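You operate a simulated robot arm through the tools that you are given. There is no shell and no other tool. Be economical: measure what you need, move in short steps, check, and stop when the job is done.

The job below is to be done with a simulated robot arm. You get a single attempt, and the scene is never put back.

TASK
Put things in order on the table. At the end: the clear tall measure stands where the brown bottle (marked "Berry Juice") stood; the brown bottle stands where the pear jar stood; the pear jar stands on top of the orange half; the green lime half stands on top of the green pea tin (marked "PEAS"); whatever was shut is shut again. Leave all else as you found it, and nothing knocked over.

It is judged by the outcome, as a careful person would: the job done as asked, and still so three seconds after it is handed in. It fails if anything else is knocked over, pushed out of place, dropped, spilled or broken.

THE ROBOT
A 7-joint arm with a two-finger parallel gripper, fixed in place. Base frame: the origin is at the foot of the arm, x ahead of it, y to its left, z up; the work surface is at about z = 750. Lengths are in mm, angles in degrees, forces in N, time in s.
With the tool pointing down near the work surface it reaches from about 200 to 680 mm from the base axis. Its first joint turns from -66.0 to 66.0 degrees. Payload 2.4 kg.
The tool frame sits at the grasp point between the pads (the TCP): z along the fingers, y along the line on which they close. The tips reach 30 mm beyond it. Largest opening 94 mm; finger width 28, thickness 10; the body of the gripper, 50 by 96 mm, starts 55 mm behind the TCP.
Orientation is told as [roll, pitch, yaw] about the base's x, y, z axes, in that order, counted from this pose: with the fingers straight down and closing along the base's y, the tool's x points along the base's -x, its y along +y and its z along -z.

THE INTERFACE
- The arm moves only by the tool send_rows. Its arguments are lists of equal length, an entry for each row: "linear": the shift along the base's x, y, z in mm, a list of three; "rotation": the turn, a rotation vector about the base's x, y, z in degrees, a list of three; "claw": the opening, from 0 (shut) to 1 (fully open). In form: {"linear": [[dx, dy, dz], ...], "rotation": [[rx, ry, rz], ...], "claw": [claw, ...]}. A call has 1 to 8 rows; each row is the pose to reach, as a shift and turn from the pose commanded when the call began. Each row takes 0.2 s and may step no farther than 50 mm and 8.6 degrees from the row before; otherwise, or with a gripper value out of range, the whole call is refused. Where a pose cannot be reached the arm comes as near as it can. A force on the tool above 40 N (or 10 N above the force at the start of the call, whichever is more), or a blocked arm, ends the call early, and 0.2 s more pass. The fingers move at their own pace (about 153 mm/s each) and stop on an object; they squeeze with about 27 N. The grip force told is the motor's: it shows also when the fingers shut on nothing. Time passes only in rows, and 0.2 s behind the last, so rows that repeat a pose let the fingers close. It gives the time, the measured TCP pose, the force on the tool (base axes), the opening and the grip force at its end, in the units of the frame above (readings bear some noise).
- Cameras (640 x 400 px; columns grow to the right, rows downward): "scene" is fixed at [60.6, 464.4, 1440]; the picture's right is [-0.72, -0.70, 0.00], its down [-0.45, 0.46, -0.76] and it looks along [0.53, -0.55, -0.65] (base axes); focal length 371 px, centre (320, 200). "wrist" rides on the gripper at [76, 14, -103] in the tool frame; the picture's right is [-0.18, 0.98, 0.00], its down [-0.75, -0.14, -0.64] and it looks along [-0.63, -0.12, 0.77] (tool axes); focal length 243 px, centre (320, 200). There is no depth. A picture from a camera that has moved, and an enlarged one, comes with that camera's place and axes in the base frame and with its lens. The place of the scene camera against the robot may be out by one fixed shift of up to 25 mm in any direction.
- get_image(camera): a new picture of that camera. No time passes.
- zoom(camera, box): a new picture of the part [left, top, right, bottom] of that camera's present view, enlarged. No time passes.
- close_job(): hands the job in; it is judged then, once.

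Work in short steps. Places have to be worked out from the pictures, the camera data and where the tool is seen: move nearer, look again, correct. Check each grasp and each placing, and mend what went wrong. You have 120 turns and 64 pictures in all, those below and enlarged ones among them. Open the gripper and draw the arm clear of the work before you hand the job in, unless the task says otherwise; then end with one line.

The tools are called after "Request:" as name(argument=value, ...) on one line, values as JSON. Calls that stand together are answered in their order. send_rows: Moves the arm, as the interface text tells. Its arguments: {"type":"object","properties":{"linear":{"type":"array"},"rotation":{"type":"array"},"claw":{"type":"array"}},"required":["linear","rotation","claw"]} The other tools are called the same way: get_image (camera) takes a picture; zoom (camera, box) takes an enlarged picture of a part of a camera's view; close_job () hands the job in.

At the start:

```text
time_s: 0.0
ee_pos: [369.4, 77.0, 1072.0]
tool_rot: [0.0, 0.0, 0.1]
force: [-0.5, 0.0, 0.7]
opening: 93.9
grasp_force: 0.0
```

scene: 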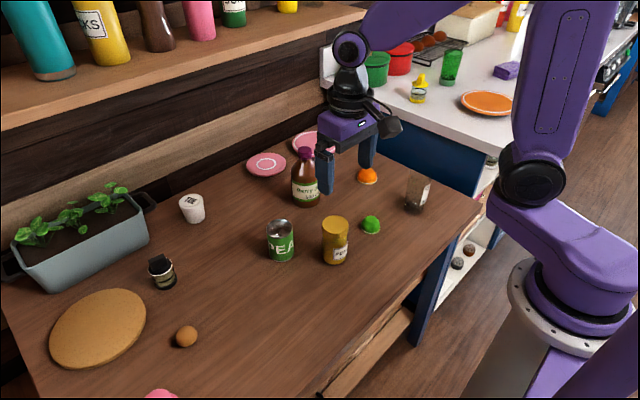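
wrist: 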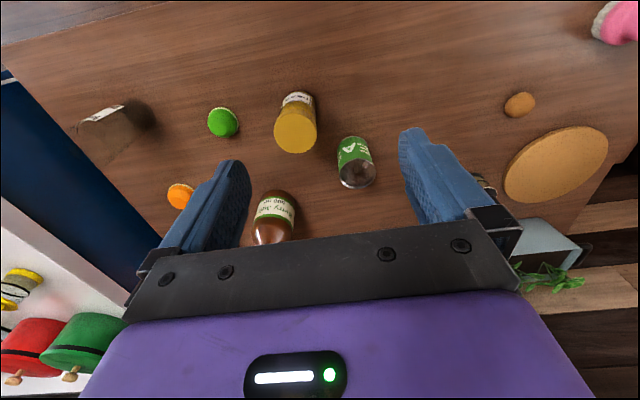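

I'll look closer at the objects first to locate them.

Request:
zoom(camera="scene", box=[240, 130, 440, 270])

Request:
zoom(camera="wrist", box=[60, 60, 420, 260])

```text
2.86 times, centred on (340, 200) of scene
camera zoom: at [60.6, 464.4, 1440.0], right [-0.72, -0.7, 0.0], down [-0.45, 0.46, -0.76], along [0.53, -0.55, -0.65], focal length 1060 px, centre (263, 200)
```

zoom: 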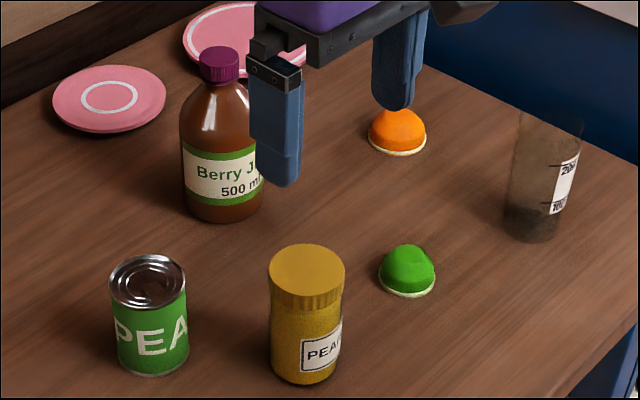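

```text
1.78 times, centred on (240, 160) of wrist
camera zoom: at [293.4, 90.1, 1173.4], right [0.18, 0.98, 0.0], down [0.75, -0.14, 0.64], along [0.63, -0.12, -0.77], focal length 431 px, centre (462, 271)
```

zoom: 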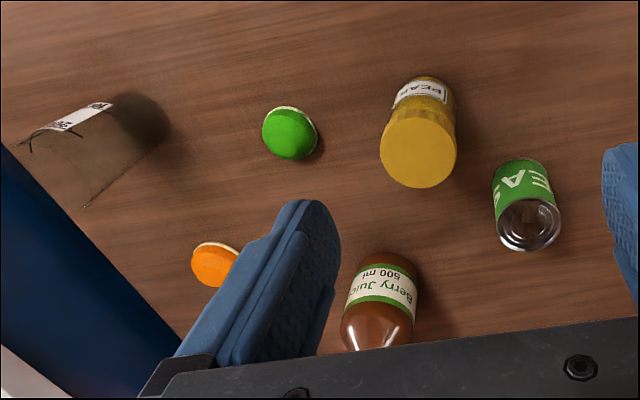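

From the wrist view I place the lime half near (424,-107), jar about (428,29), tin (525,115), bottle (624,-66), orange (566,-270), measure (383,-242). I'll hover over the lime half to refine.

Request:
send_rows(linear=[[8, -40, -20], [18, -78, -45], [28, -116, -70], [40, -150, -95], [55, -184, -115], [55, -184, -150]], rotation=[[0, 0, 0], [0, 0, 0], [0, 0, 0], [0, 0, 0], [0, 0, 0], [0, 0, 0]], claw=[1, 1, 1, 1, 1, 1])

Request:
get_image(camera="wrist")

Request:
get_image(camera="scene")

```text
time_s: 1.4
ee_pos: [425.6, -107.2, 919.4]
tool_rot: [0.0, 0.0, 0.0]
force: [-0.1, -0.8, -0.1]
opening: 94.1
grasp_force: 0.0
```

```text
59 pictures are left
camera wrist: at [350.0, -93.3, 1023.1], right [0.18, 0.98, 0.0], down [0.75, -0.14, 0.64], along [0.63, -0.12, -0.77], focal length 243 px, centre (320, 200)
```

wrist: 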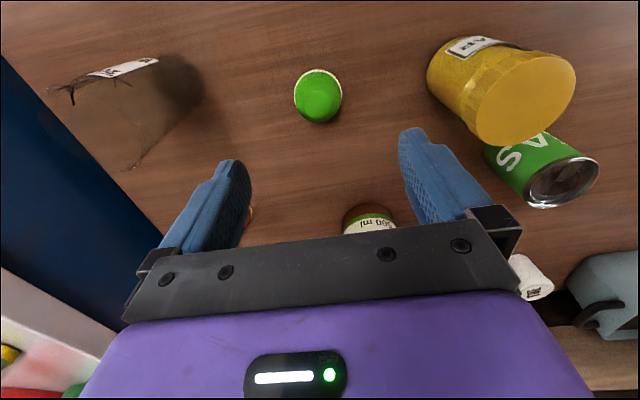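

```text
58 pictures are left
```

scene: 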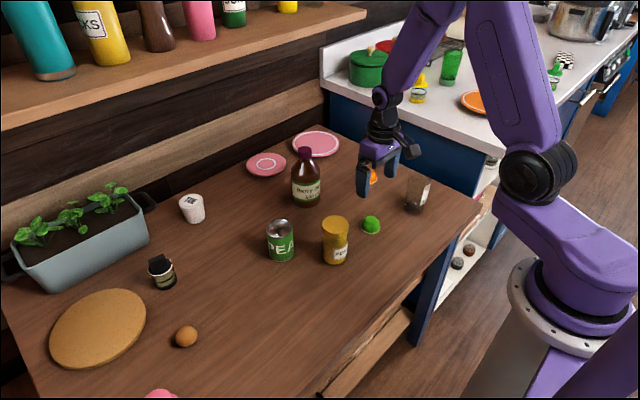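

The lime sits right under the tool at about (425,-108). Checking the shapes of the two halves before proceeding.

Request:
zoom(camera="scene", box=[340, 155, 400, 240])

```text
4.71 times, centred on (370, 198) of scene
camera zoom: at [60.6, 464.4, 1440.0], right [-0.72, -0.7, 0.0], down [-0.45, 0.46, -0.76], along [0.53, -0.55, -0.65], focal length 1745 px, centre (85, 212)
```

zoom: 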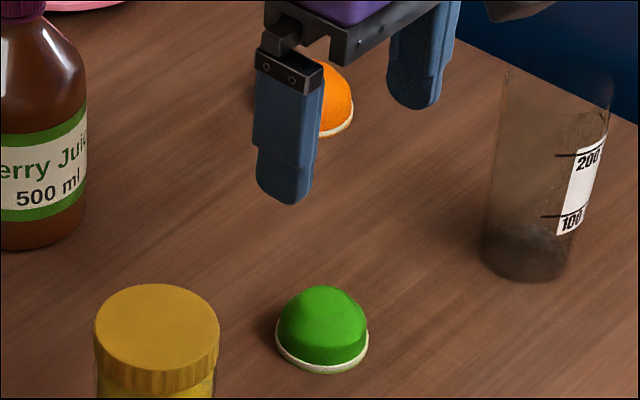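

Both halves look like domes with a flattened top, so stacking is feasible. Descending straight onto the lime.

Request:
send_rows(linear=[[0, 0, -45], [0, 0, -90], [0, 0, -120], [0, 0, -133]], rotation=[[0, 0, 0], [0, 0, 0], [0, 0, 0], [0, 0, 0]], claw=[1, 1, 1, 1])

Request:
get_image(camera="wrist")

```text
time_s: 2.4
ee_pos: [425.3, -107.7, 788.8]
tool_rot: [0.0, 0.0, 0.0]
force: [-0.2, 0.7, -0.1]
opening: 94.0
grasp_force: 0.1
```

```text
56 pictures are left
camera wrist: at [348.7, -93.3, 891.5], right [0.18, 0.98, 0.0], down [0.75, -0.14, 0.64], along [0.63, -0.12, -0.77], focal length 243 px, centre (320, 200)
```

wrist: 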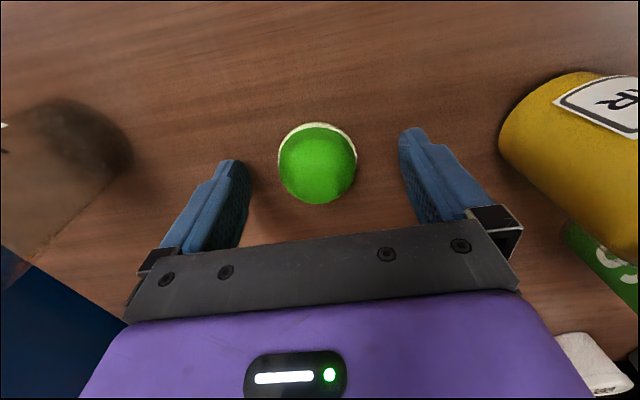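

Centred within a couple of mm; nudge and close.

Request:
send_rows(linear=[[2, -1, -2], [2, -1, -2], [2, -1, -2], [2, -1, -2], [2, -1, 3], [2, -1, 40]], rotation=[[0, 0, 0], [0, 0, 0], [0, 0, 0], [0, 0, 0], [0, 0, 0], [0, 0, 0]], claw=[1, 0.4, 0.4, 0.4, 0.4, 0.4])

Request:
get_image(camera="wrist")

```text
time_s: 3.8
ee_pos: [425.4, -109.3, 827.9]
tool_rot: [0.1, 0.0, -0.1]
force: [0.0, -0.5, 0.0]
opening: 38.0
grasp_force: 0.1
```

```text
55 pictures are left
camera wrist: at [349.8, -95.0, 930.4], right [0.18, 0.98, 0.0], down [0.75, -0.14, 0.64], along [0.63, -0.12, -0.77], focal length 243 px, centre (320, 200)
```

wrist: 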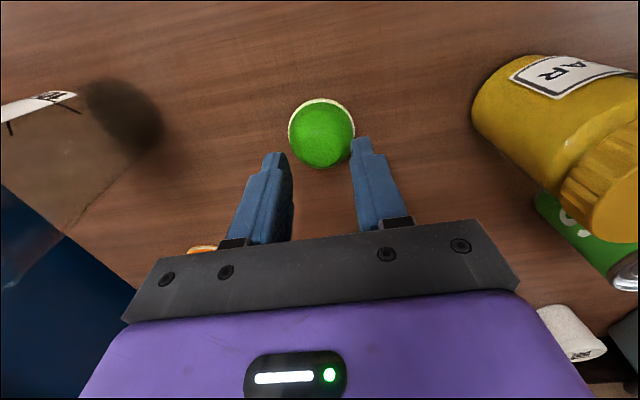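

The lime did not lift: fingers only reached 38 mm, so I never squeezed it. I'll go down again a bit lower and close fully.

Request:
send_rows(linear=[[0, 0, 0], [0, 0, -38], [0, 0, -43], [0, 0, -45], [0, 0, -45]], rotation=[[0, 0, 0], [0, 0, 0], [0, 0, 0], [0, 0, 0], [0, 0, 0]], claw=[0.9, 0.9, 0.9, 0.9, 0.9])

Request:
send_rows(linear=[[0, 0, 0], [0, 0, 0], [0, 0, 0], [0, 0, 0]], rotation=[[0, 0, 0], [0, 0, 0], [0, 0, 0], [0, 0, 0]], claw=[0.2, 0, 0, 0])

```text
time_s: 5.0
ee_pos: [423.9, -107.4, 783.1]
tool_rot: [0.0, 0.0, 0.0]
force: [-0.7, 0.3, -0.5]
opening: 84.7
grasp_force: 0.0
```

```text
time_s: 6.0
ee_pos: [424.1, -108.1, 782.9]
tool_rot: [0.0, 0.0, 0.0]
force: [0.4, 0.2, -0.2]
opening: 46.7
grasp_force: 26.9
```

Now gripped at 46.7 mm with 27 N. Lifting slowly and checking.

Request:
send_rows(linear=[[0, 0, 5], [0, 0, 20], [0, 0, 50], [0, 0, 90]], rotation=[[0, 0, 0], [0, 0, 0], [0, 0, 0], [0, 0, 0]], claw=[0, 0, 0, 0])

Request:
get_image(camera="wrist")

```text
time_s: 7.0
ee_pos: [426.8, -108.4, 874.0]
tool_rot: [0.0, 0.1, 0.1]
force: [0.6, -0.1, -1.4]
opening: 46.9
grasp_force: 26.7
```

```text
54 pictures are left
camera wrist: at [350.2, -94.2, 976.2], right [0.18, 0.98, 0.0], down [0.75, -0.14, 0.64], along [0.63, -0.12, -0.77], focal length 243 px, centre (320, 200)
```

wrist: 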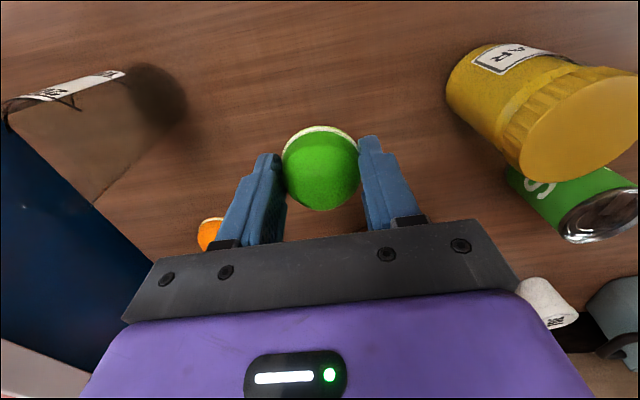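

Lime held. Raise and move across toward the tin, well above the jar.

Request:
send_rows(linear=[[5, 5, 45], [15, 30, 85], [27, 75, 90], [40, 120, 90], [55, 165, 90], [70, 205, 90], [70, 218, 90]], rotation=[[0, 0, 0], [0, 0, 0], [0, 0, 0], [0, 0, 0], [0, 0, 0], [0, 0, 0], [0, 0, 0]], claw=[0, 0, 0, 0, 0, 0, 0])

Request:
get_image(camera="wrist")

Request:
zoom(camera="scene", box=[240, 130, 440, 270])

```text
time_s: 8.6
ee_pos: [496.9, 109.9, 965.4]
tool_rot: [0.0, 0.0, 0.0]
force: [0.0, -0.5, -2.1]
opening: 46.5
grasp_force: 27.2
```

```text
53 pictures are left
camera wrist: at [420.8, 124.4, 1066.8], right [0.19, 0.98, 0.0], down [0.75, -0.14, 0.64], along [0.63, -0.12, -0.77], focal length 243 px, centre (320, 200)
```

wrist: 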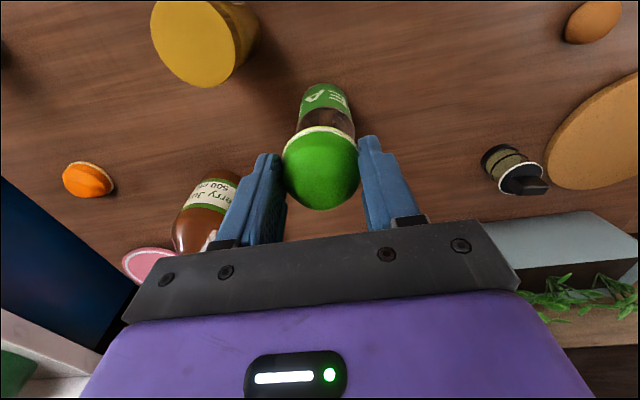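

```text
2.86 times, centred on (340, 200) of scene
camera zoom: at [60.6, 464.4, 1440.0], right [-0.72, -0.7, 0.0], down [-0.45, 0.46, -0.76], along [0.53, -0.55, -0.65], focal length 1060 px, centre (263, 200)
```

zoom: 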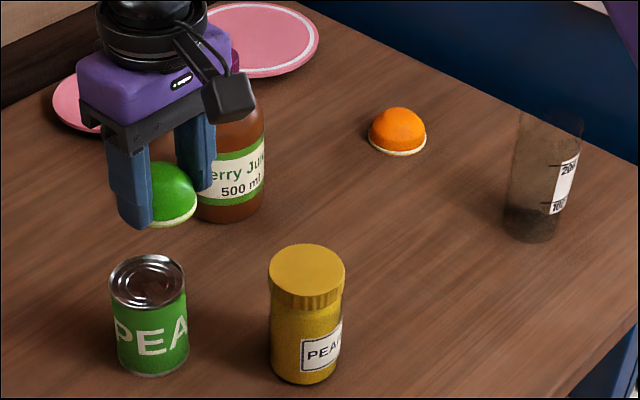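

Lime occludes the tin's lid; I'll shift forward 50 mm so the lid comes into view.

Request:
send_rows(linear=[[30, 0, 0], [55, 0, 0], [55, 0, 0]], rotation=[[0, 0, 0], [0, 0, 0], [0, 0, 0]], claw=[0, 0, 0])

Request:
zoom(camera="wrist", box=[220, 0, 420, 125])

```text
time_s: 9.4
ee_pos: [549.9, 109.9, 964.5]
tool_rot: [0.0, 0.1, -0.1]
force: [-0.8, 0.2, -0.8]
opening: 46.6
grasp_force: 26.7
```

```text
3.20 times, centred on (320, 62) of wrist
camera zoom: at [473.6, 123.0, 1066.5], right [0.18, 0.98, 0.0], down [0.75, -0.14, 0.64], along [0.63, -0.12, -0.77], focal length 776 px, centre (320, 640)
```

zoom: 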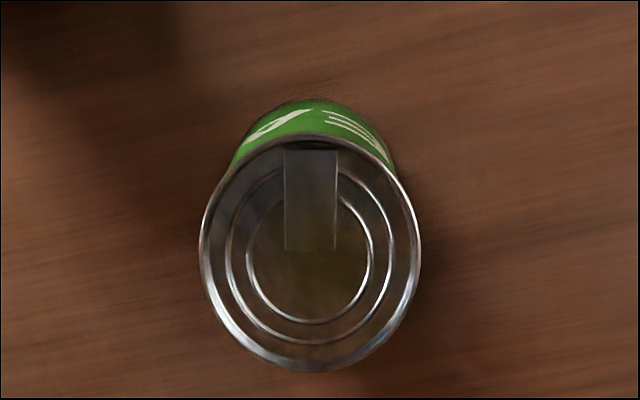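

Lid centre comes out at about (527,110.5), tin height ~86 mm. Moving over it and lowering to just above the contact height.

Request:
send_rows(linear=[[-23.5, 0.5, -10], [-23.5, 0.5, -50], [-23.5, 0.5, -75], [-23.5, 0.5, -83], [-23.5, 0.5, -83]], rotation=[[0, 0, 0], [0, 0, 0], [0, 0, 0], [0, 0, 0], [0, 0, 0]], claw=[0, 0, 0, 0, 0])

Request:
zoom(camera="scene", box=[240, 180, 360, 270])

Request:
zoom(camera="wrist", box=[220, 80, 420, 240])

```text
time_s: 10.6
ee_pos: [526.5, 107.9, 881.1]
tool_rot: [0.1, 0.0, 0.0]
force: [0.2, -0.8, -0.4]
opening: 46.2
grasp_force: 26.7
```

```text
4.44 times, centred on (300, 225) of scene
camera zoom: at [60.6, 464.4, 1440.0], right [-0.72, -0.7, 0.0], down [-0.45, 0.46, -0.76], along [0.53, -0.55, -0.65], focal length 1648 px, centre (409, 89)
```

zoom: 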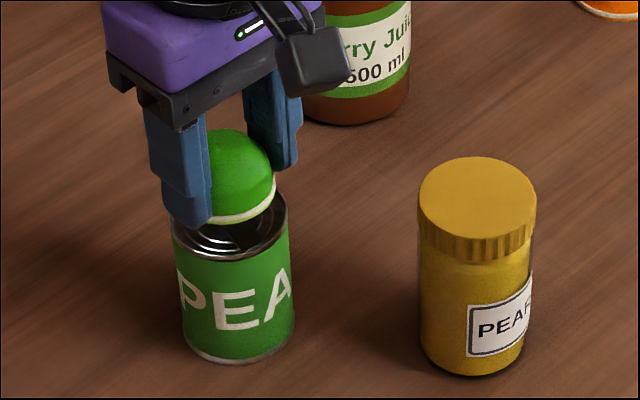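

```text
2.50 times, centred on (320, 160) of wrist
camera zoom: at [451.3, 121.9, 983.8], right [0.18, 0.98, 0.0], down [0.75, -0.14, 0.64], along [0.63, -0.12, -0.77], focal length 606 px, centre (320, 300)
```

zoom: 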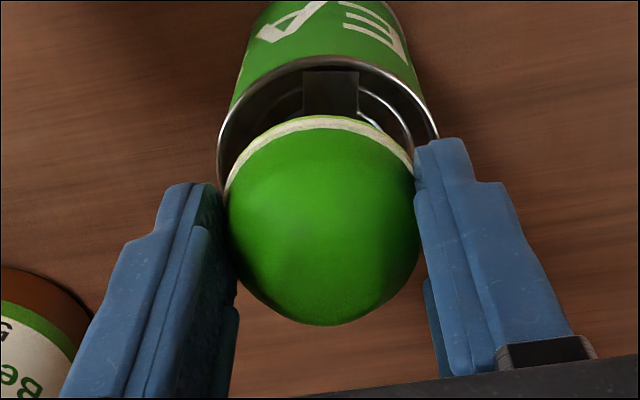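

Lime appears centred over the lid with a gap of about 12–20 mm. I lower in small steps watching force.

Request:
send_rows(linear=[[0, 1.5, -5], [0, 1.5, -9], [0, 1.5, -12], [0, 1.5, -12]], rotation=[[0, 0, 0], [0, 0, 0], [0, 0, 0], [0, 0, 0]], claw=[0, 0, 0, 0])

Request:
zoom(camera="scene", box=[250, 190, 320, 270])

```text
time_s: 11.6
ee_pos: [526.9, 110.9, 869.5]
tool_rot: [0.0, 0.0, 0.0]
force: [-0.9, 0.1, -1.6]
opening: 46.2
grasp_force: 27.1
```

```text
5.00 times, centred on (285, 230) of scene
camera zoom: at [60.6, 464.4, 1440.0], right [-0.72, -0.7, 0.0], down [-0.45, 0.46, -0.76], along [0.53, -0.55, -0.65], focal length 1854 px, centre (495, 50)
```

zoom: 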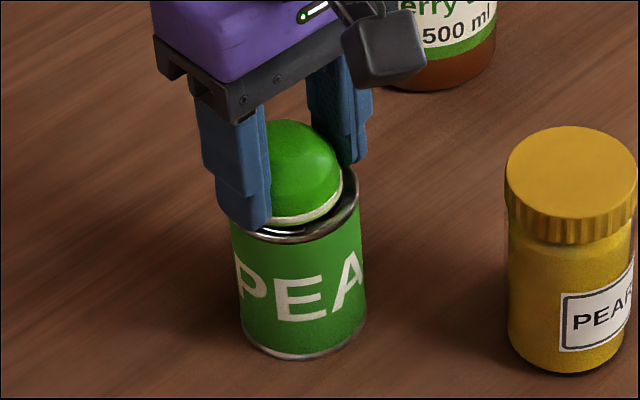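

About 4 mm left; lowering a few more mm with force watch.

Request:
send_rows(linear=[[0, 0, -2], [0, 0, -4], [0, 0, -5], [0, 0, -5]], rotation=[[0, 0, 0], [0, 0, 0], [0, 0, 0], [0, 0, 0]], claw=[0, 0, 0, 0])

```text
time_s: 12.2
ee_pos: [528.0, 110.5, 866.6]
tool_rot: [0.0, -0.2, 0.0]
force: [-4.7, -1.4, 13.1]
opening: 46.6
grasp_force: 26.9
stopped in row 3: the force on the tool passed its limit (the readings are from after the stop); the commanded pose is now the measured one
```

Contact felt at z≈866. Ease up 1 mm and open gradually, then check.

Request:
send_rows(linear=[[0, 0, 0.5], [0, 0, 0.5], [0, 0, 0.5], [0, 0, 2], [0, 0, 10], [0, 0, 40], [0, 0, 80]], rotation=[[0, 0, 0], [0, 0, 0], [0, 0, 0], [0, 0, 0], [0, 0, 0], [0, 0, 0], [0, 0, 0]], claw=[0, 0.55, 0.65, 0.75, 0.8, 0.8, 0.8])

Request:
zoom(camera="scene", box=[250, 170, 350, 270])

Request:
get_image(camera="wrist")

```text
time_s: 13.8
ee_pos: [526.2, 110.9, 947.6]
tool_rot: [0.0, -0.1, -0.1]
force: [0.8, 0.4, 0.3]
opening: 75.1
grasp_force: 0.1
```

```text
4.00 times, centred on (300, 220) of scene
camera zoom: at [60.6, 464.4, 1440.0], right [-0.72, -0.7, 0.0], down [-0.45, 0.46, -0.76], along [0.53, -0.55, -0.65], focal length 1484 px, centre (400, 120)
```

zoom: 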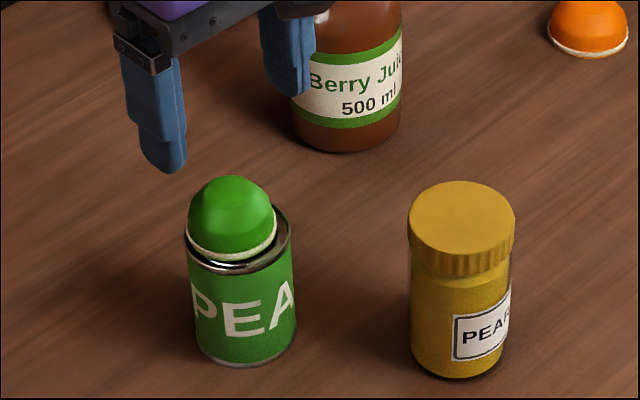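

```text
46 pictures are left
camera wrist: at [450.7, 125.0, 1049.1], right [0.19, 0.98, 0.0], down [0.75, -0.14, 0.64], along [0.63, -0.12, -0.77], focal length 243 px, centre (320, 200)
```

wrist: 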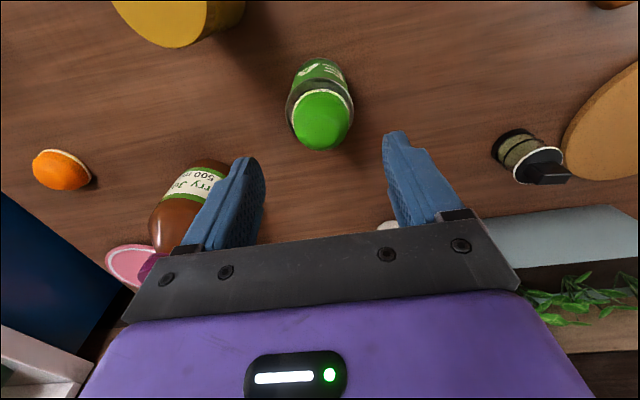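

Lime stands on the tin, slightly off-centre. Checking it closely.

Request:
zoom(camera="wrist", box=[270, 40, 370, 160])

Request:
zoom(camera="scene", box=[260, 205, 310, 265])

```text
3.33 times, centred on (320, 100) of wrist
camera zoom: at [450.7, 125.0, 1049.1], right [0.19, 0.98, 0.0], down [0.75, -0.14, 0.64], along [0.63, -0.12, -0.77], focal length 809 px, centre (320, 533)
```

zoom: 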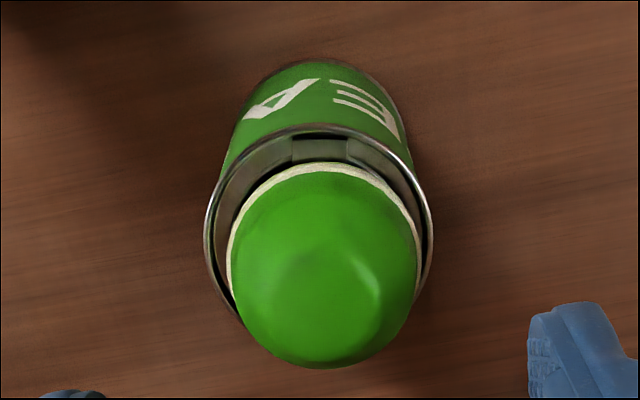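

```text
6.67 times, centred on (285, 235) of scene
camera zoom: at [60.6, 464.4, 1440.0], right [-0.72, -0.7, 0.0], down [-0.45, 0.46, -0.76], along [0.53, -0.55, -0.65], focal length 2473 px, centre (553, -33)
```

zoom: 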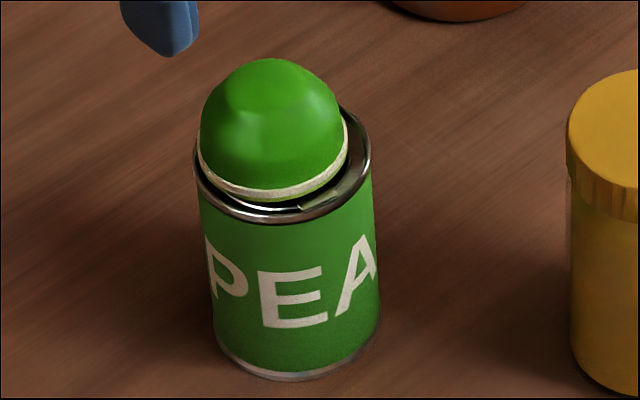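

Lime is nested stably in the tin's lid. Now move to hover over the jar.

Request:
send_rows(linear=[[-20, -16, 10], [-45, -36, 20], [-70, -58, 20], [-98, -82, 20], [-98, -82, 20]], rotation=[[0, 0, 0], [0, 0, 0], [0, 0, 0], [0, 0, 0], [0, 0, 0]], claw=[1, 1, 1, 1, 1])

Request:
get_image(camera="wrist")

Request:
zoom(camera="scene", box=[240, 130, 440, 270])

```text
time_s: 15.0
ee_pos: [429.7, 28.0, 966.9]
tool_rot: [0.1, -0.2, -0.2]
force: [-0.2, 0.4, -0.7]
opening: 94.0
grasp_force: 0.0
```

```text
43 pictures are left
camera wrist: at [353.3, 42.1, 1068.9], right [0.19, 0.98, 0.0], down [0.75, -0.14, 0.64], along [0.63, -0.12, -0.76], focal length 243 px, centre (320, 200)
```

wrist: 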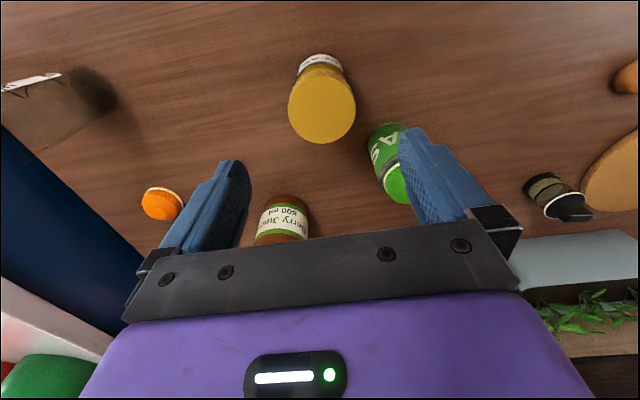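

```text
2.86 times, centred on (340, 200) of scene
camera zoom: at [60.6, 464.4, 1440.0], right [-0.72, -0.7, 0.0], down [-0.45, 0.46, -0.76], along [0.53, -0.55, -0.65], focal length 1060 px, centre (263, 200)
```

zoom: 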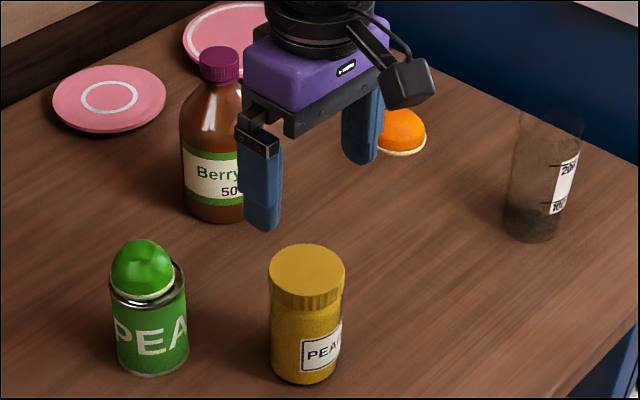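

Jar axis at about (427,30), lid Ø60. Descend to grip it with TCP z≈812.

Request:
send_rows(linear=[[-2, 2, -40], [-2, 2, -80], [-2, 2, -115], [-2, 2, -115]], rotation=[[0, 0, 0], [0, 0, 0], [0, 0, 0], [0, 0, 0]], claw=[1, 1, 1, 1])

Request:
get_image(camera="wrist")

```text
time_s: 16.0
ee_pos: [426.3, 29.3, 849.9]
tool_rot: [0.0, -0.1, -0.1]
force: [0.1, -0.5, 0.2]
opening: 94.0
grasp_force: 0.0
```

```text
41 pictures are left
camera wrist: at [350.1, 44.1, 952.4], right [0.19, 0.98, 0.0], down [0.75, -0.14, 0.64], along [0.63, -0.12, -0.76], focal length 243 px, centre (320, 200)
```

wrist: 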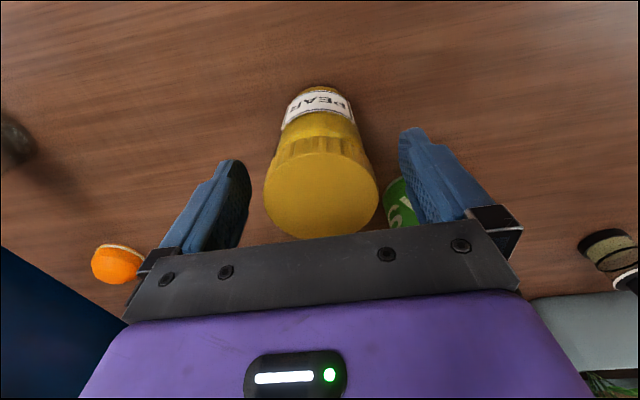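

Lid top at ~852, centre (428,30). Descend 39 mm more and close.

Request:
send_rows(linear=[[1.5, 0.8, -20], [1.5, 0.8, -39], [1.5, 0.8, -39], [1.5, 0.8, -39], [1.5, 0.8, -39], [1.5, 0.8, -39]], rotation=[[0, 0, 0], [0, 0, 0], [0, 0, 0], [0, 0, 0], [0, 0, 0], [0, 0, 0]], claw=[1, 1, 1, 0.7, 0.5, 0.5])

Request:
send_rows(linear=[[0, 0, 0], [0, 0, 0]], rotation=[[0, 0, 0], [0, 0, 0]], claw=[0, 0])

```text
time_s: 17.4
ee_pos: [429.4, 30.0, 812.5]
tool_rot: [0.0, -0.2, -0.1]
force: [1.2, -1.6, 0.1]
opening: 59.8
grasp_force: 26.7
```

```text
time_s: 18.0
ee_pos: [429.0, 31.5, 813.4]
tool_rot: [0.1, -0.3, -0.1]
force: [0.9, 0.0, 0.7]
opening: 59.9
grasp_force: 26.9
```

Gripped at 59.9 mm; jar's home is recorded as about (428.5,30.5). Lift and check.

Request:
send_rows(linear=[[0, 0, 5], [0, 0, 30], [0, 0, 75], [0, 0, 115], [0, 0, 115]], rotation=[[0, 0, 0], [0, 0, 0], [0, 0, 0], [0, 0, 0], [0, 0, 0]], claw=[0, 0, 0, 0, 0])

Request:
get_image(camera="wrist")

```text
time_s: 19.2
ee_pos: [428.6, 31.6, 927.0]
tool_rot: [0.0, -0.2, -0.1]
force: [-0.3, 0.1, -3.7]
opening: 59.7
grasp_force: 27.0
```

```text
40 pictures are left
camera wrist: at [352.9, 44.9, 1029.4], right [0.19, 0.98, 0.0], down [0.75, -0.14, 0.64], along [0.63, -0.12, -0.77], focal length 243 px, centre (320, 200)
```

wrist: 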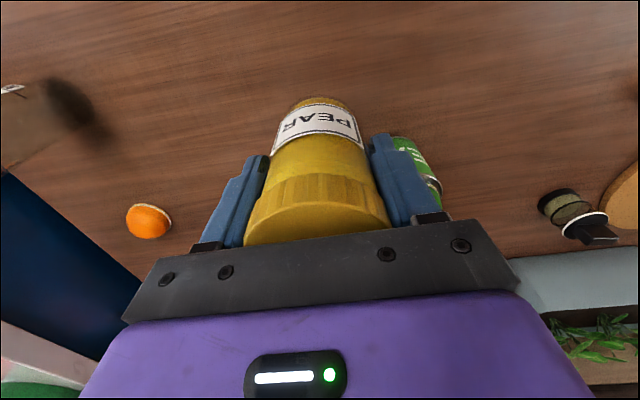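

Jar held upright. Move up and over toward a viewing spot beside the orange half (about (560,-263)).

Request:
send_rows(linear=[[0, -20, 40], [15, -55, 55], [35, -95, 55], [60, -130, 55], [85, -165, 55], [112, -185, 55], [112, -185, 55]], rotation=[[0, 0, 0], [0, 0, 0], [0, 0, 0], [0, 0, 0], [0, 0, 0], [0, 0, 0], [0, 0, 0]], claw=[0, 0, 0, 0, 0, 0, 0])

Request:
get_image(camera="wrist")

```text
time_s: 20.8
ee_pos: [540.5, -154.6, 981.9]
tool_rot: [0.0, -0.1, -0.1]
force: [-0.2, -0.9, -0.1]
opening: 59.8
grasp_force: 27.3
```

```text
39 pictures are left
camera wrist: at [464.5, -141.2, 1083.2], right [0.19, 0.98, 0.0], down [0.75, -0.14, 0.64], along [0.63, -0.12, -0.77], focal length 243 px, centre (320, 200)
```

wrist: 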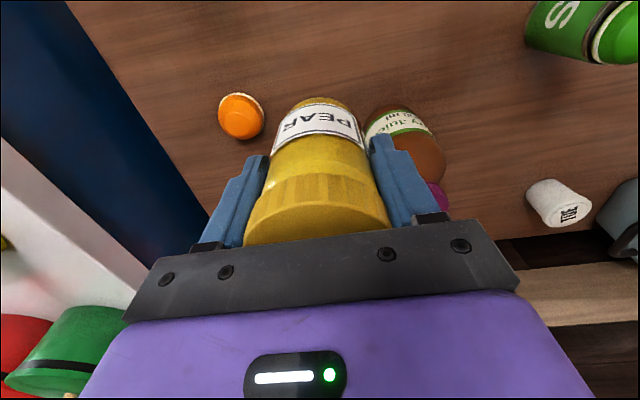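

Zooming on the orange half for precise location.

Request:
zoom(camera="wrist", box=[190, 70, 290, 150])

Request:
zoom(camera="scene", box=[340, 150, 400, 190])

```text
5.00 times, centred on (240, 110) of wrist
camera zoom: at [464.5, -141.2, 1083.2], right [0.19, 0.98, 0.0], down [0.75, -0.14, 0.64], along [0.63, -0.12, -0.77], focal length 1213 px, centre (720, 650)
```

zoom: 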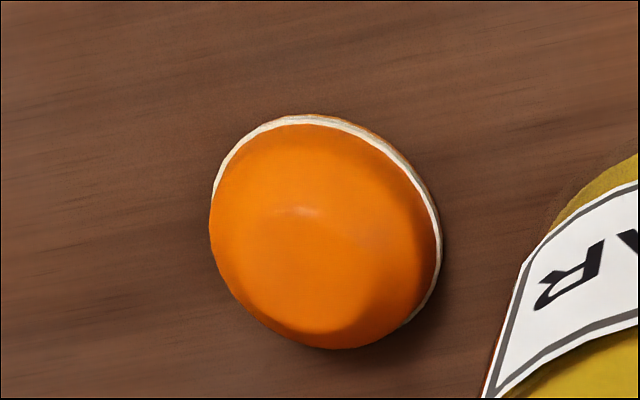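

```text
10.00 times, centred on (370, 170) of scene
camera zoom: at [60.7, 464.4, 1440.0], right [-0.72, -0.7, 0.0], down [-0.45, 0.46, -0.76], along [0.53, -0.55, -0.65], focal length 3709 px, centre (-180, 500)
```

zoom: 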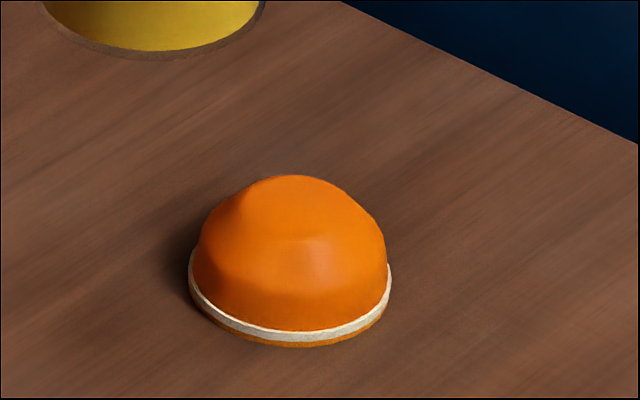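

Orange half relative to the tool: (+24,-113.5) mm, Ø60. Translate above it and lower to a small gap.

Request:
send_rows(linear=[[8, -40, 0], [16, -80, 0], [24, -113.5, 0], [24, -113.5, -40], [24, -113.5, -80], [24, -113.5, -108], [24, -113.5, -108]], rotation=[[0, 0, 0], [0, 0, 0], [0, 0, 0], [0, 0, 0], [0, 0, 0], [0, 0, 0], [0, 0, 0]], claw=[0, 0, 0, 0, 0, 0, 0])

Request:
zoom(camera="scene", box=[320, 120, 420, 190])

Request:
get_image(camera="wrist")

```text
time_s: 22.4
ee_pos: [566.3, -268.8, 874.5]
tool_rot: [0.0, -0.2, -0.1]
force: [-0.4, 1.0, -1.0]
opening: 59.4
grasp_force: 26.8
```

```text
5.71 times, centred on (370, 155) of scene
camera zoom: at [60.6, 464.4, 1440.0], right [-0.72, -0.7, 0.0], down [-0.45, 0.46, -0.76], along [0.53, -0.55, -0.65], focal length 2119 px, centre (34, 457)
```

zoom: 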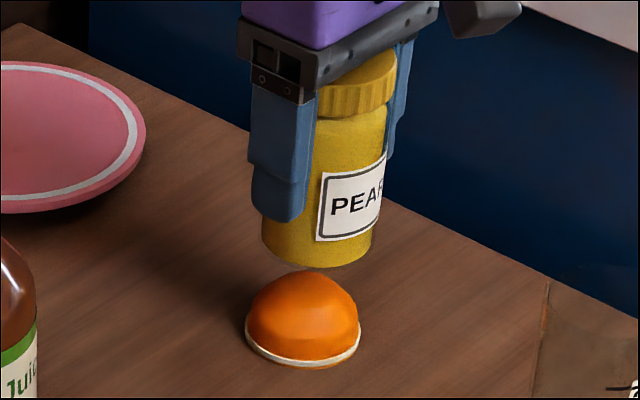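

```text
35 pictures are left
camera wrist: at [489.7, -254.3, 977.7], right [0.19, 0.98, 0.0], down [0.75, -0.14, 0.64], along [0.63, -0.12, -0.76], focal length 243 px, centre (320, 200)
```

wrist: 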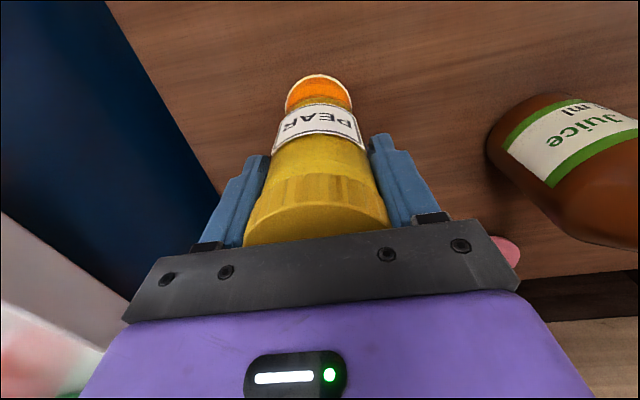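

The jar may be slightly tilted in the grip; zooming to verify before placing.

Request:
zoom(camera="wrist", box=[230, 60, 410, 250])

Request:
zoom(camera="scene", box=[350, 120, 400, 190])

```text
2.11 times, centred on (320, 155) of wrist
camera zoom: at [489.7, -254.3, 977.7], right [0.19, 0.98, 0.0], down [0.75, -0.14, 0.64], along [0.63, -0.12, -0.76], focal length 511 px, centre (320, 295)
```

zoom: 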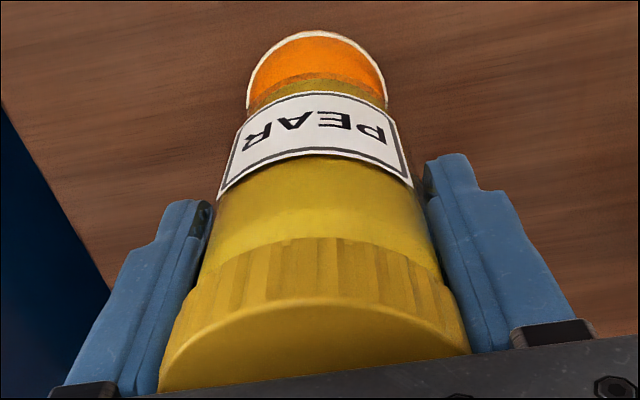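

```text
5.71 times, centred on (375, 155) of scene
camera zoom: at [60.6, 464.4, 1440.0], right [-0.72, -0.7, 0.0], down [-0.45, 0.46, -0.76], along [0.53, -0.55, -0.65], focal length 2119 px, centre (6, 457)
```

zoom: 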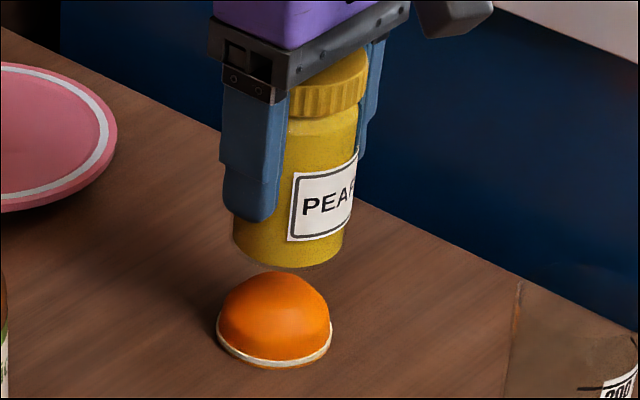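

Jar is in fact vertical (lines converge to nadir). Orange appears ~2.5 mm further in x. Correct and lower to near contact.

Request:
send_rows(linear=[[2.5, 0, 0], [2.5, 0, -10], [2.5, 0, -20], [2.5, 0, -20]], rotation=[[0, 0, 0], [0, 0, 0], [0, 0, 0], [0, 0, 0]], claw=[0, 0, 0, 0])

Request:
zoom(camera="scene", box=[345, 130, 395, 190])

Request:
zoom(camera="wrist", box=[260, 60, 380, 150])

```text
time_s: 23.4
ee_pos: [566.7, -268.4, 855.3]
tool_rot: [0.0, -0.2, -0.1]
force: [-0.5, 0.5, -0.2]
opening: 59.7
grasp_force: 27.5
```

```text
6.67 times, centred on (370, 160) of scene
camera zoom: at [60.6, 464.4, 1440.0], right [-0.72, -0.7, 0.0], down [-0.45, 0.46, -0.76], along [0.53, -0.55, -0.65], focal length 2473 px, centre (-13, 467)
```

zoom: 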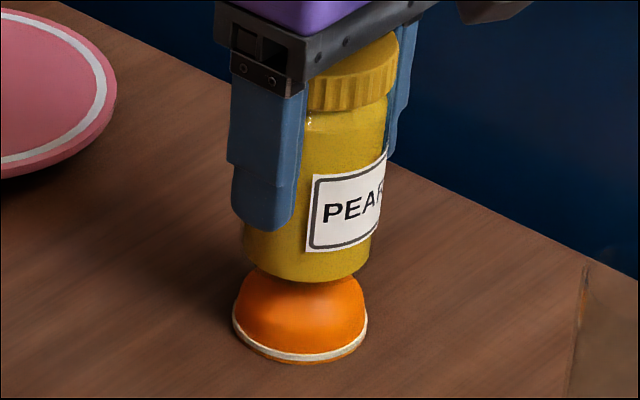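

```text
4.44 times, centred on (320, 105) of wrist
camera zoom: at [491.9, -253.2, 957.5], right [0.19, 0.98, 0.0], down [0.75, -0.14, 0.64], along [0.63, -0.12, -0.76], focal length 1078 px, centre (320, 622)
```

zoom: 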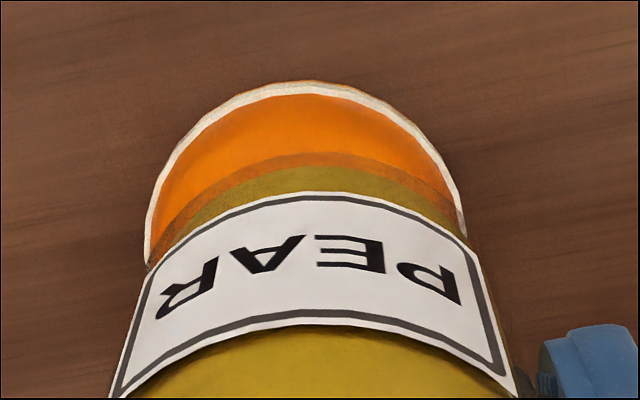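

Remaining offset ≈ (+0.7,-2). Apply and lower until contact is felt.

Request:
send_rows(linear=[[0.7, -2, 0], [0.7, -2, -3], [0.7, -2, -5], [0.7, -2, -7], [0.7, -2, -8], [0.7, -2, -9]], rotation=[[0, 0, 0], [0, 0, 0], [0, 0, 0], [0, 0, 0], [0, 0, 0], [0, 0, 0]], claw=[0, 0, 0, 0, 0, 0])

Request:
zoom(camera="scene", box=[345, 130, 395, 190])

```text
time_s: 24.8
ee_pos: [569.8, -267.8, 847.0]
tool_rot: [0.0, -0.2, -0.1]
force: [-0.9, 0.1, 0.3]
opening: 59.6
grasp_force: 26.3
```

```text
6.67 times, centred on (370, 160) of scene
camera zoom: at [60.6, 464.4, 1440.0], right [-0.72, -0.7, 0.0], down [-0.45, 0.46, -0.76], along [0.53, -0.55, -0.65], focal length 2473 px, centre (-13, 467)
```

zoom: 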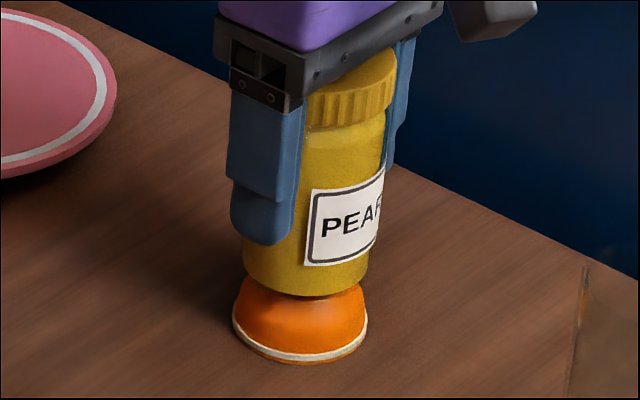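

Still a small gap, no contact; continue down in 1 mm steps.

Request:
send_rows(linear=[[0, 0, -1], [0, 0, -2], [0, 0, -3], [0, 0, -4], [0, 0, -4]], rotation=[[0, 0, 0], [0, 0, 0], [0, 0, 0], [0, 0, 0], [0, 0, 0]], claw=[0, 0, 0, 0, 0])

```text
time_s: 26.0
ee_pos: [569.6, -268.9, 843.7]
tool_rot: [-0.1, -0.5, -0.1]
force: [-1.9, 1.9, 18.3]
opening: 59.8
grasp_force: 27.0
```

Contact (18 N). Ease off ~1 mm to relieve, then check force.

Request:
send_rows(linear=[[0, 0, 0.8], [0, 0, 0.8]], rotation=[[0, 0, 0], [0, 0, 0]], claw=[0, 0])

Request:
zoom(camera="wrist", box=[260, 60, 380, 150])

```text
time_s: 26.6
ee_pos: [569.8, -270.2, 843.7]
tool_rot: [0.0, -0.3, 0.0]
force: [3.8, -0.8, 9.6]
opening: 59.8
grasp_force: 27.3
```

```text
4.44 times, centred on (320, 105) of wrist
camera zoom: at [493.2, -255.1, 945.4], right [0.19, 0.98, 0.0], down [0.75, -0.14, 0.65], along [0.64, -0.12, -0.76], focal length 1078 px, centre (320, 622)
```

zoom: 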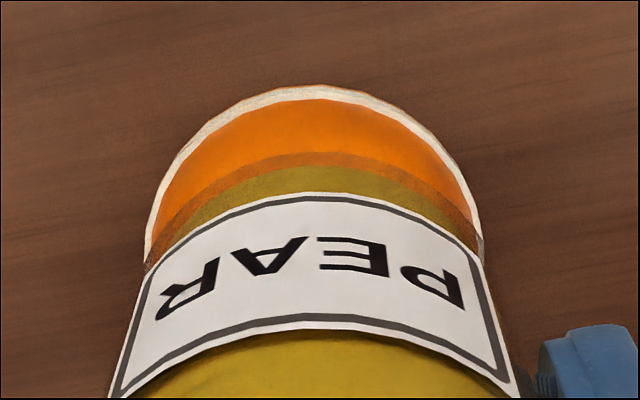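

Centred to ~1 mm. Ease a bit more and open slowly by small increments.

Request:
send_rows(linear=[[0, 0, 0.6], [0, 0, 0.6], [0, 0, 0.6], [0, 0, 0.6], [0, 0, 0.6], [0, 0, 0.6], [0, 0, 0.6]], rotation=[[0, 0, 0], [0, 0, 0], [0, 0, 0], [0, 0, 0], [0, 0, 0], [0, 0, 0], [0, 0, 0]], claw=[0.3, 0.6, 0.64, 0.66, 0.68, 0.7, 0.7])

Request:
zoom(camera="scene", box=[345, 130, 395, 190])

```text
time_s: 28.2
ee_pos: [569.7, -268.5, 844.2]
tool_rot: [0.0, -0.1, -0.1]
force: [-0.7, -0.1, 0.0]
opening: 65.9
grasp_force: 0.2
```

```text
6.67 times, centred on (370, 160) of scene
camera zoom: at [60.6, 464.4, 1440.0], right [-0.72, -0.7, 0.0], down [-0.45, 0.46, -0.76], along [0.53, -0.55, -0.65], focal length 2473 px, centre (-13, 467)
```

zoom: 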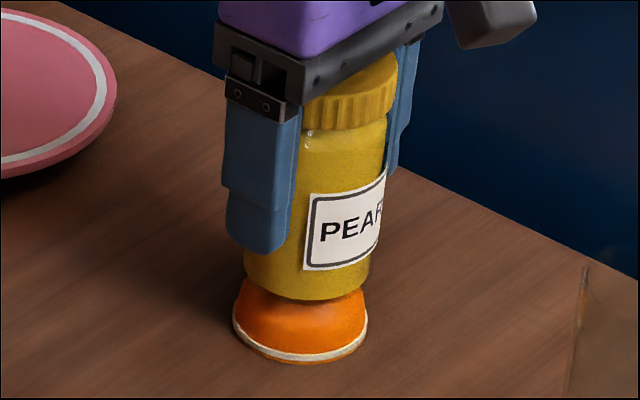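

Jar stands with fingers free. Open further and check it stays.

Request:
send_rows(linear=[[0, 0, 0], [0, 0, 0], [0, 0, 0], [0, 0, 0]], rotation=[[0, 0, 0], [0, 0, 0], [0, 0, 0], [0, 0, 0]], claw=[0.8, 0.9, 1, 1])

Request:
get_image(camera="wrist")

```text
time_s: 29.2
ee_pos: [569.6, -270.0, 843.4]
tool_rot: [0.1, -0.2, 0.0]
force: [-0.8, 0.4, -0.3]
opening: 94.2
grasp_force: 0.1
```

```text
27 pictures are left
camera wrist: at [492.8, -255.1, 945.5], right [0.19, 0.98, 0.0], down [0.75, -0.14, 0.64], along [0.63, -0.12, -0.76], focal length 243 px, centre (320, 200)
```

wrist: 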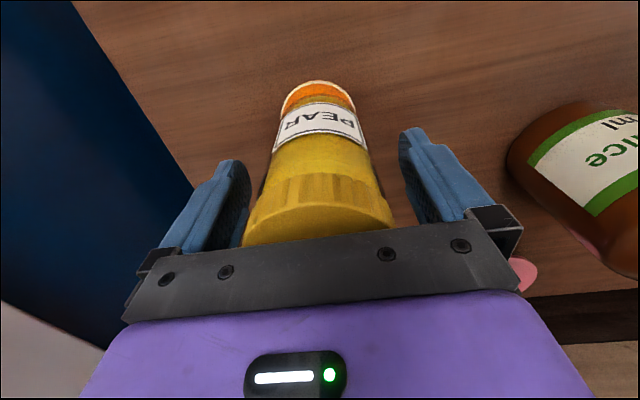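

Jar is stable. Retreat straight up, then move to near the bottle for a look.

Request:
send_rows(linear=[[0, 0, 30], [0, 0, 75], [0, 0, 120], [0, 0, 160], [0, 45, 165], [0, 90, 165], [5, 135, 165], [10, 180, 165]], rotation=[[0, 0, 0], [0, 0, 0], [0, 0, 0], [0, 0, 0], [0, 0, 0], [0, 0, 0], [0, 0, 0], [0, 0, 0]], claw=[1, 1, 1, 1, 1, 1, 1, 1])

Request:
get_image(camera="wrist")

Request:
zoom(camera="scene", box=[240, 120, 440, 245])

```text
time_s: 31.0
ee_pos: [580.4, -87.4, 1007.9]
tool_rot: [0.0, -0.2, -0.2]
force: [-0.8, -0.2, 0.1]
opening: 93.8
grasp_force: 0.1
```

```text
26 pictures are left
camera wrist: at [504.4, -74.3, 1110.8], right [0.19, 0.98, 0.0], down [0.75, -0.14, 0.64], along [0.63, -0.12, -0.76], focal length 243 px, centre (320, 200)
```

wrist: 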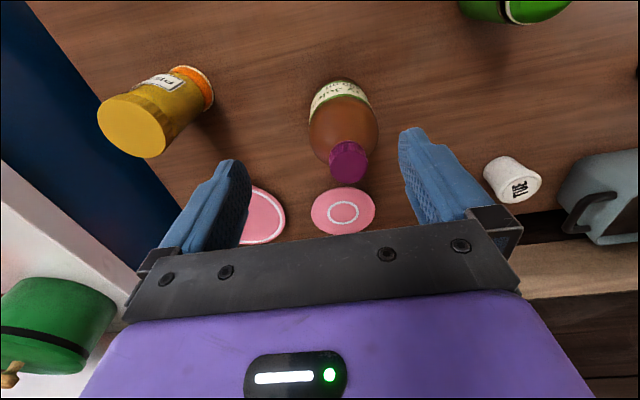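

```text
3.20 times, centred on (340, 182) of scene
camera zoom: at [60.6, 464.4, 1440.0], right [-0.72, -0.7, 0.0], down [-0.45, 0.46, -0.76], along [0.53, -0.55, -0.65], focal length 1187 px, centre (256, 256)
```

zoom: 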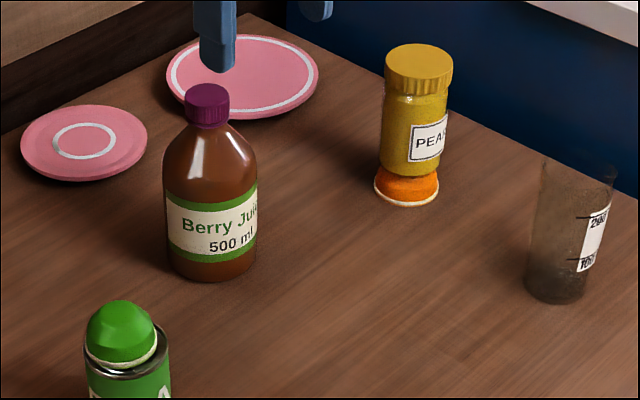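

Jar is standing on the orange half. Now zoom on the bottle to get its axis and height.

Request:
zoom(camera="wrist", box=[280, 70, 408, 190])

Request:
zoom(camera="scene", box=[280, 140, 330, 212])

```text
3.33 times, centred on (344, 130) of wrist
camera zoom: at [504.4, -74.3, 1110.8], right [0.19, 0.98, 0.0], down [0.75, -0.14, 0.64], along [0.63, -0.12, -0.76], focal length 809 px, centre (240, 433)
```

zoom: 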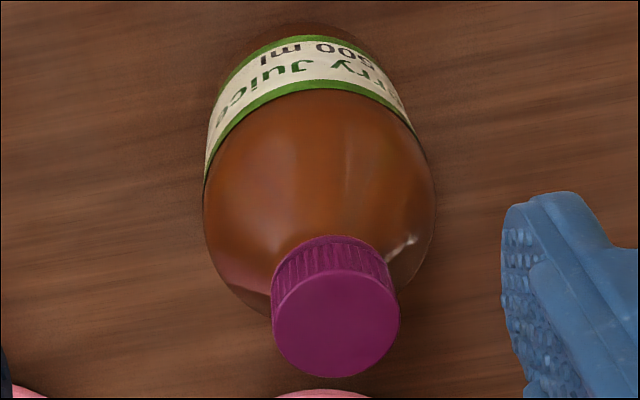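

```text
5.56 times, centred on (305, 176) of scene
camera zoom: at [60.6, 464.4, 1440.0], right [-0.72, -0.7, 0.0], down [-0.45, 0.46, -0.76], along [0.53, -0.55, -0.65], focal length 2060 px, centre (403, 333)
```

zoom: 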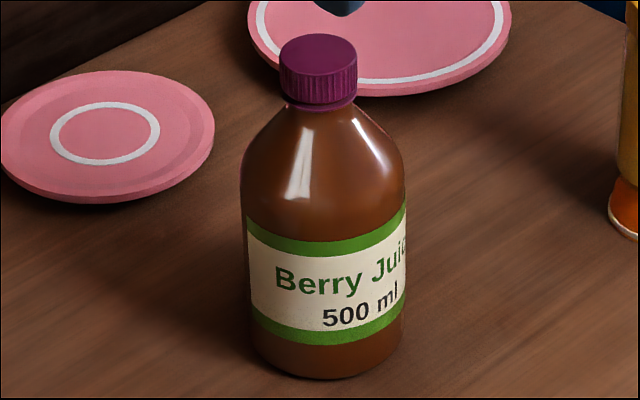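

Bottle: axis about (627,-68.5), cap top ~920, body Ø~81, straight sides up to ~850. Move directly above and re-check alignment.

Request:
send_rows(linear=[[24, 10, 0], [47, 19, 0], [47, 19, -35], [47, 19, -35]], rotation=[[0, 0, 0], [0, 0, 0], [0, 0, 0], [0, 0, 0]], claw=[1, 1, 1, 1])

Request:
get_image(camera="wrist")

```text
time_s: 32.0
ee_pos: [626.6, -71.6, 973.7]
tool_rot: [0.1, -0.2, -0.1]
force: [-0.2, -0.2, 0.0]
opening: 93.9
grasp_force: 0.0
```

```text
22 pictures are left
camera wrist: at [549.9, -57.6, 1075.7], right [0.19, 0.98, 0.0], down [0.75, -0.14, 0.64], along [0.63, -0.12, -0.76], focal length 243 px, centre (320, 200)
```

wrist: 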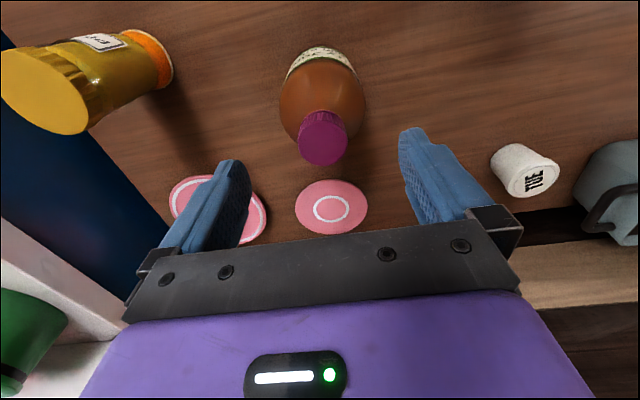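

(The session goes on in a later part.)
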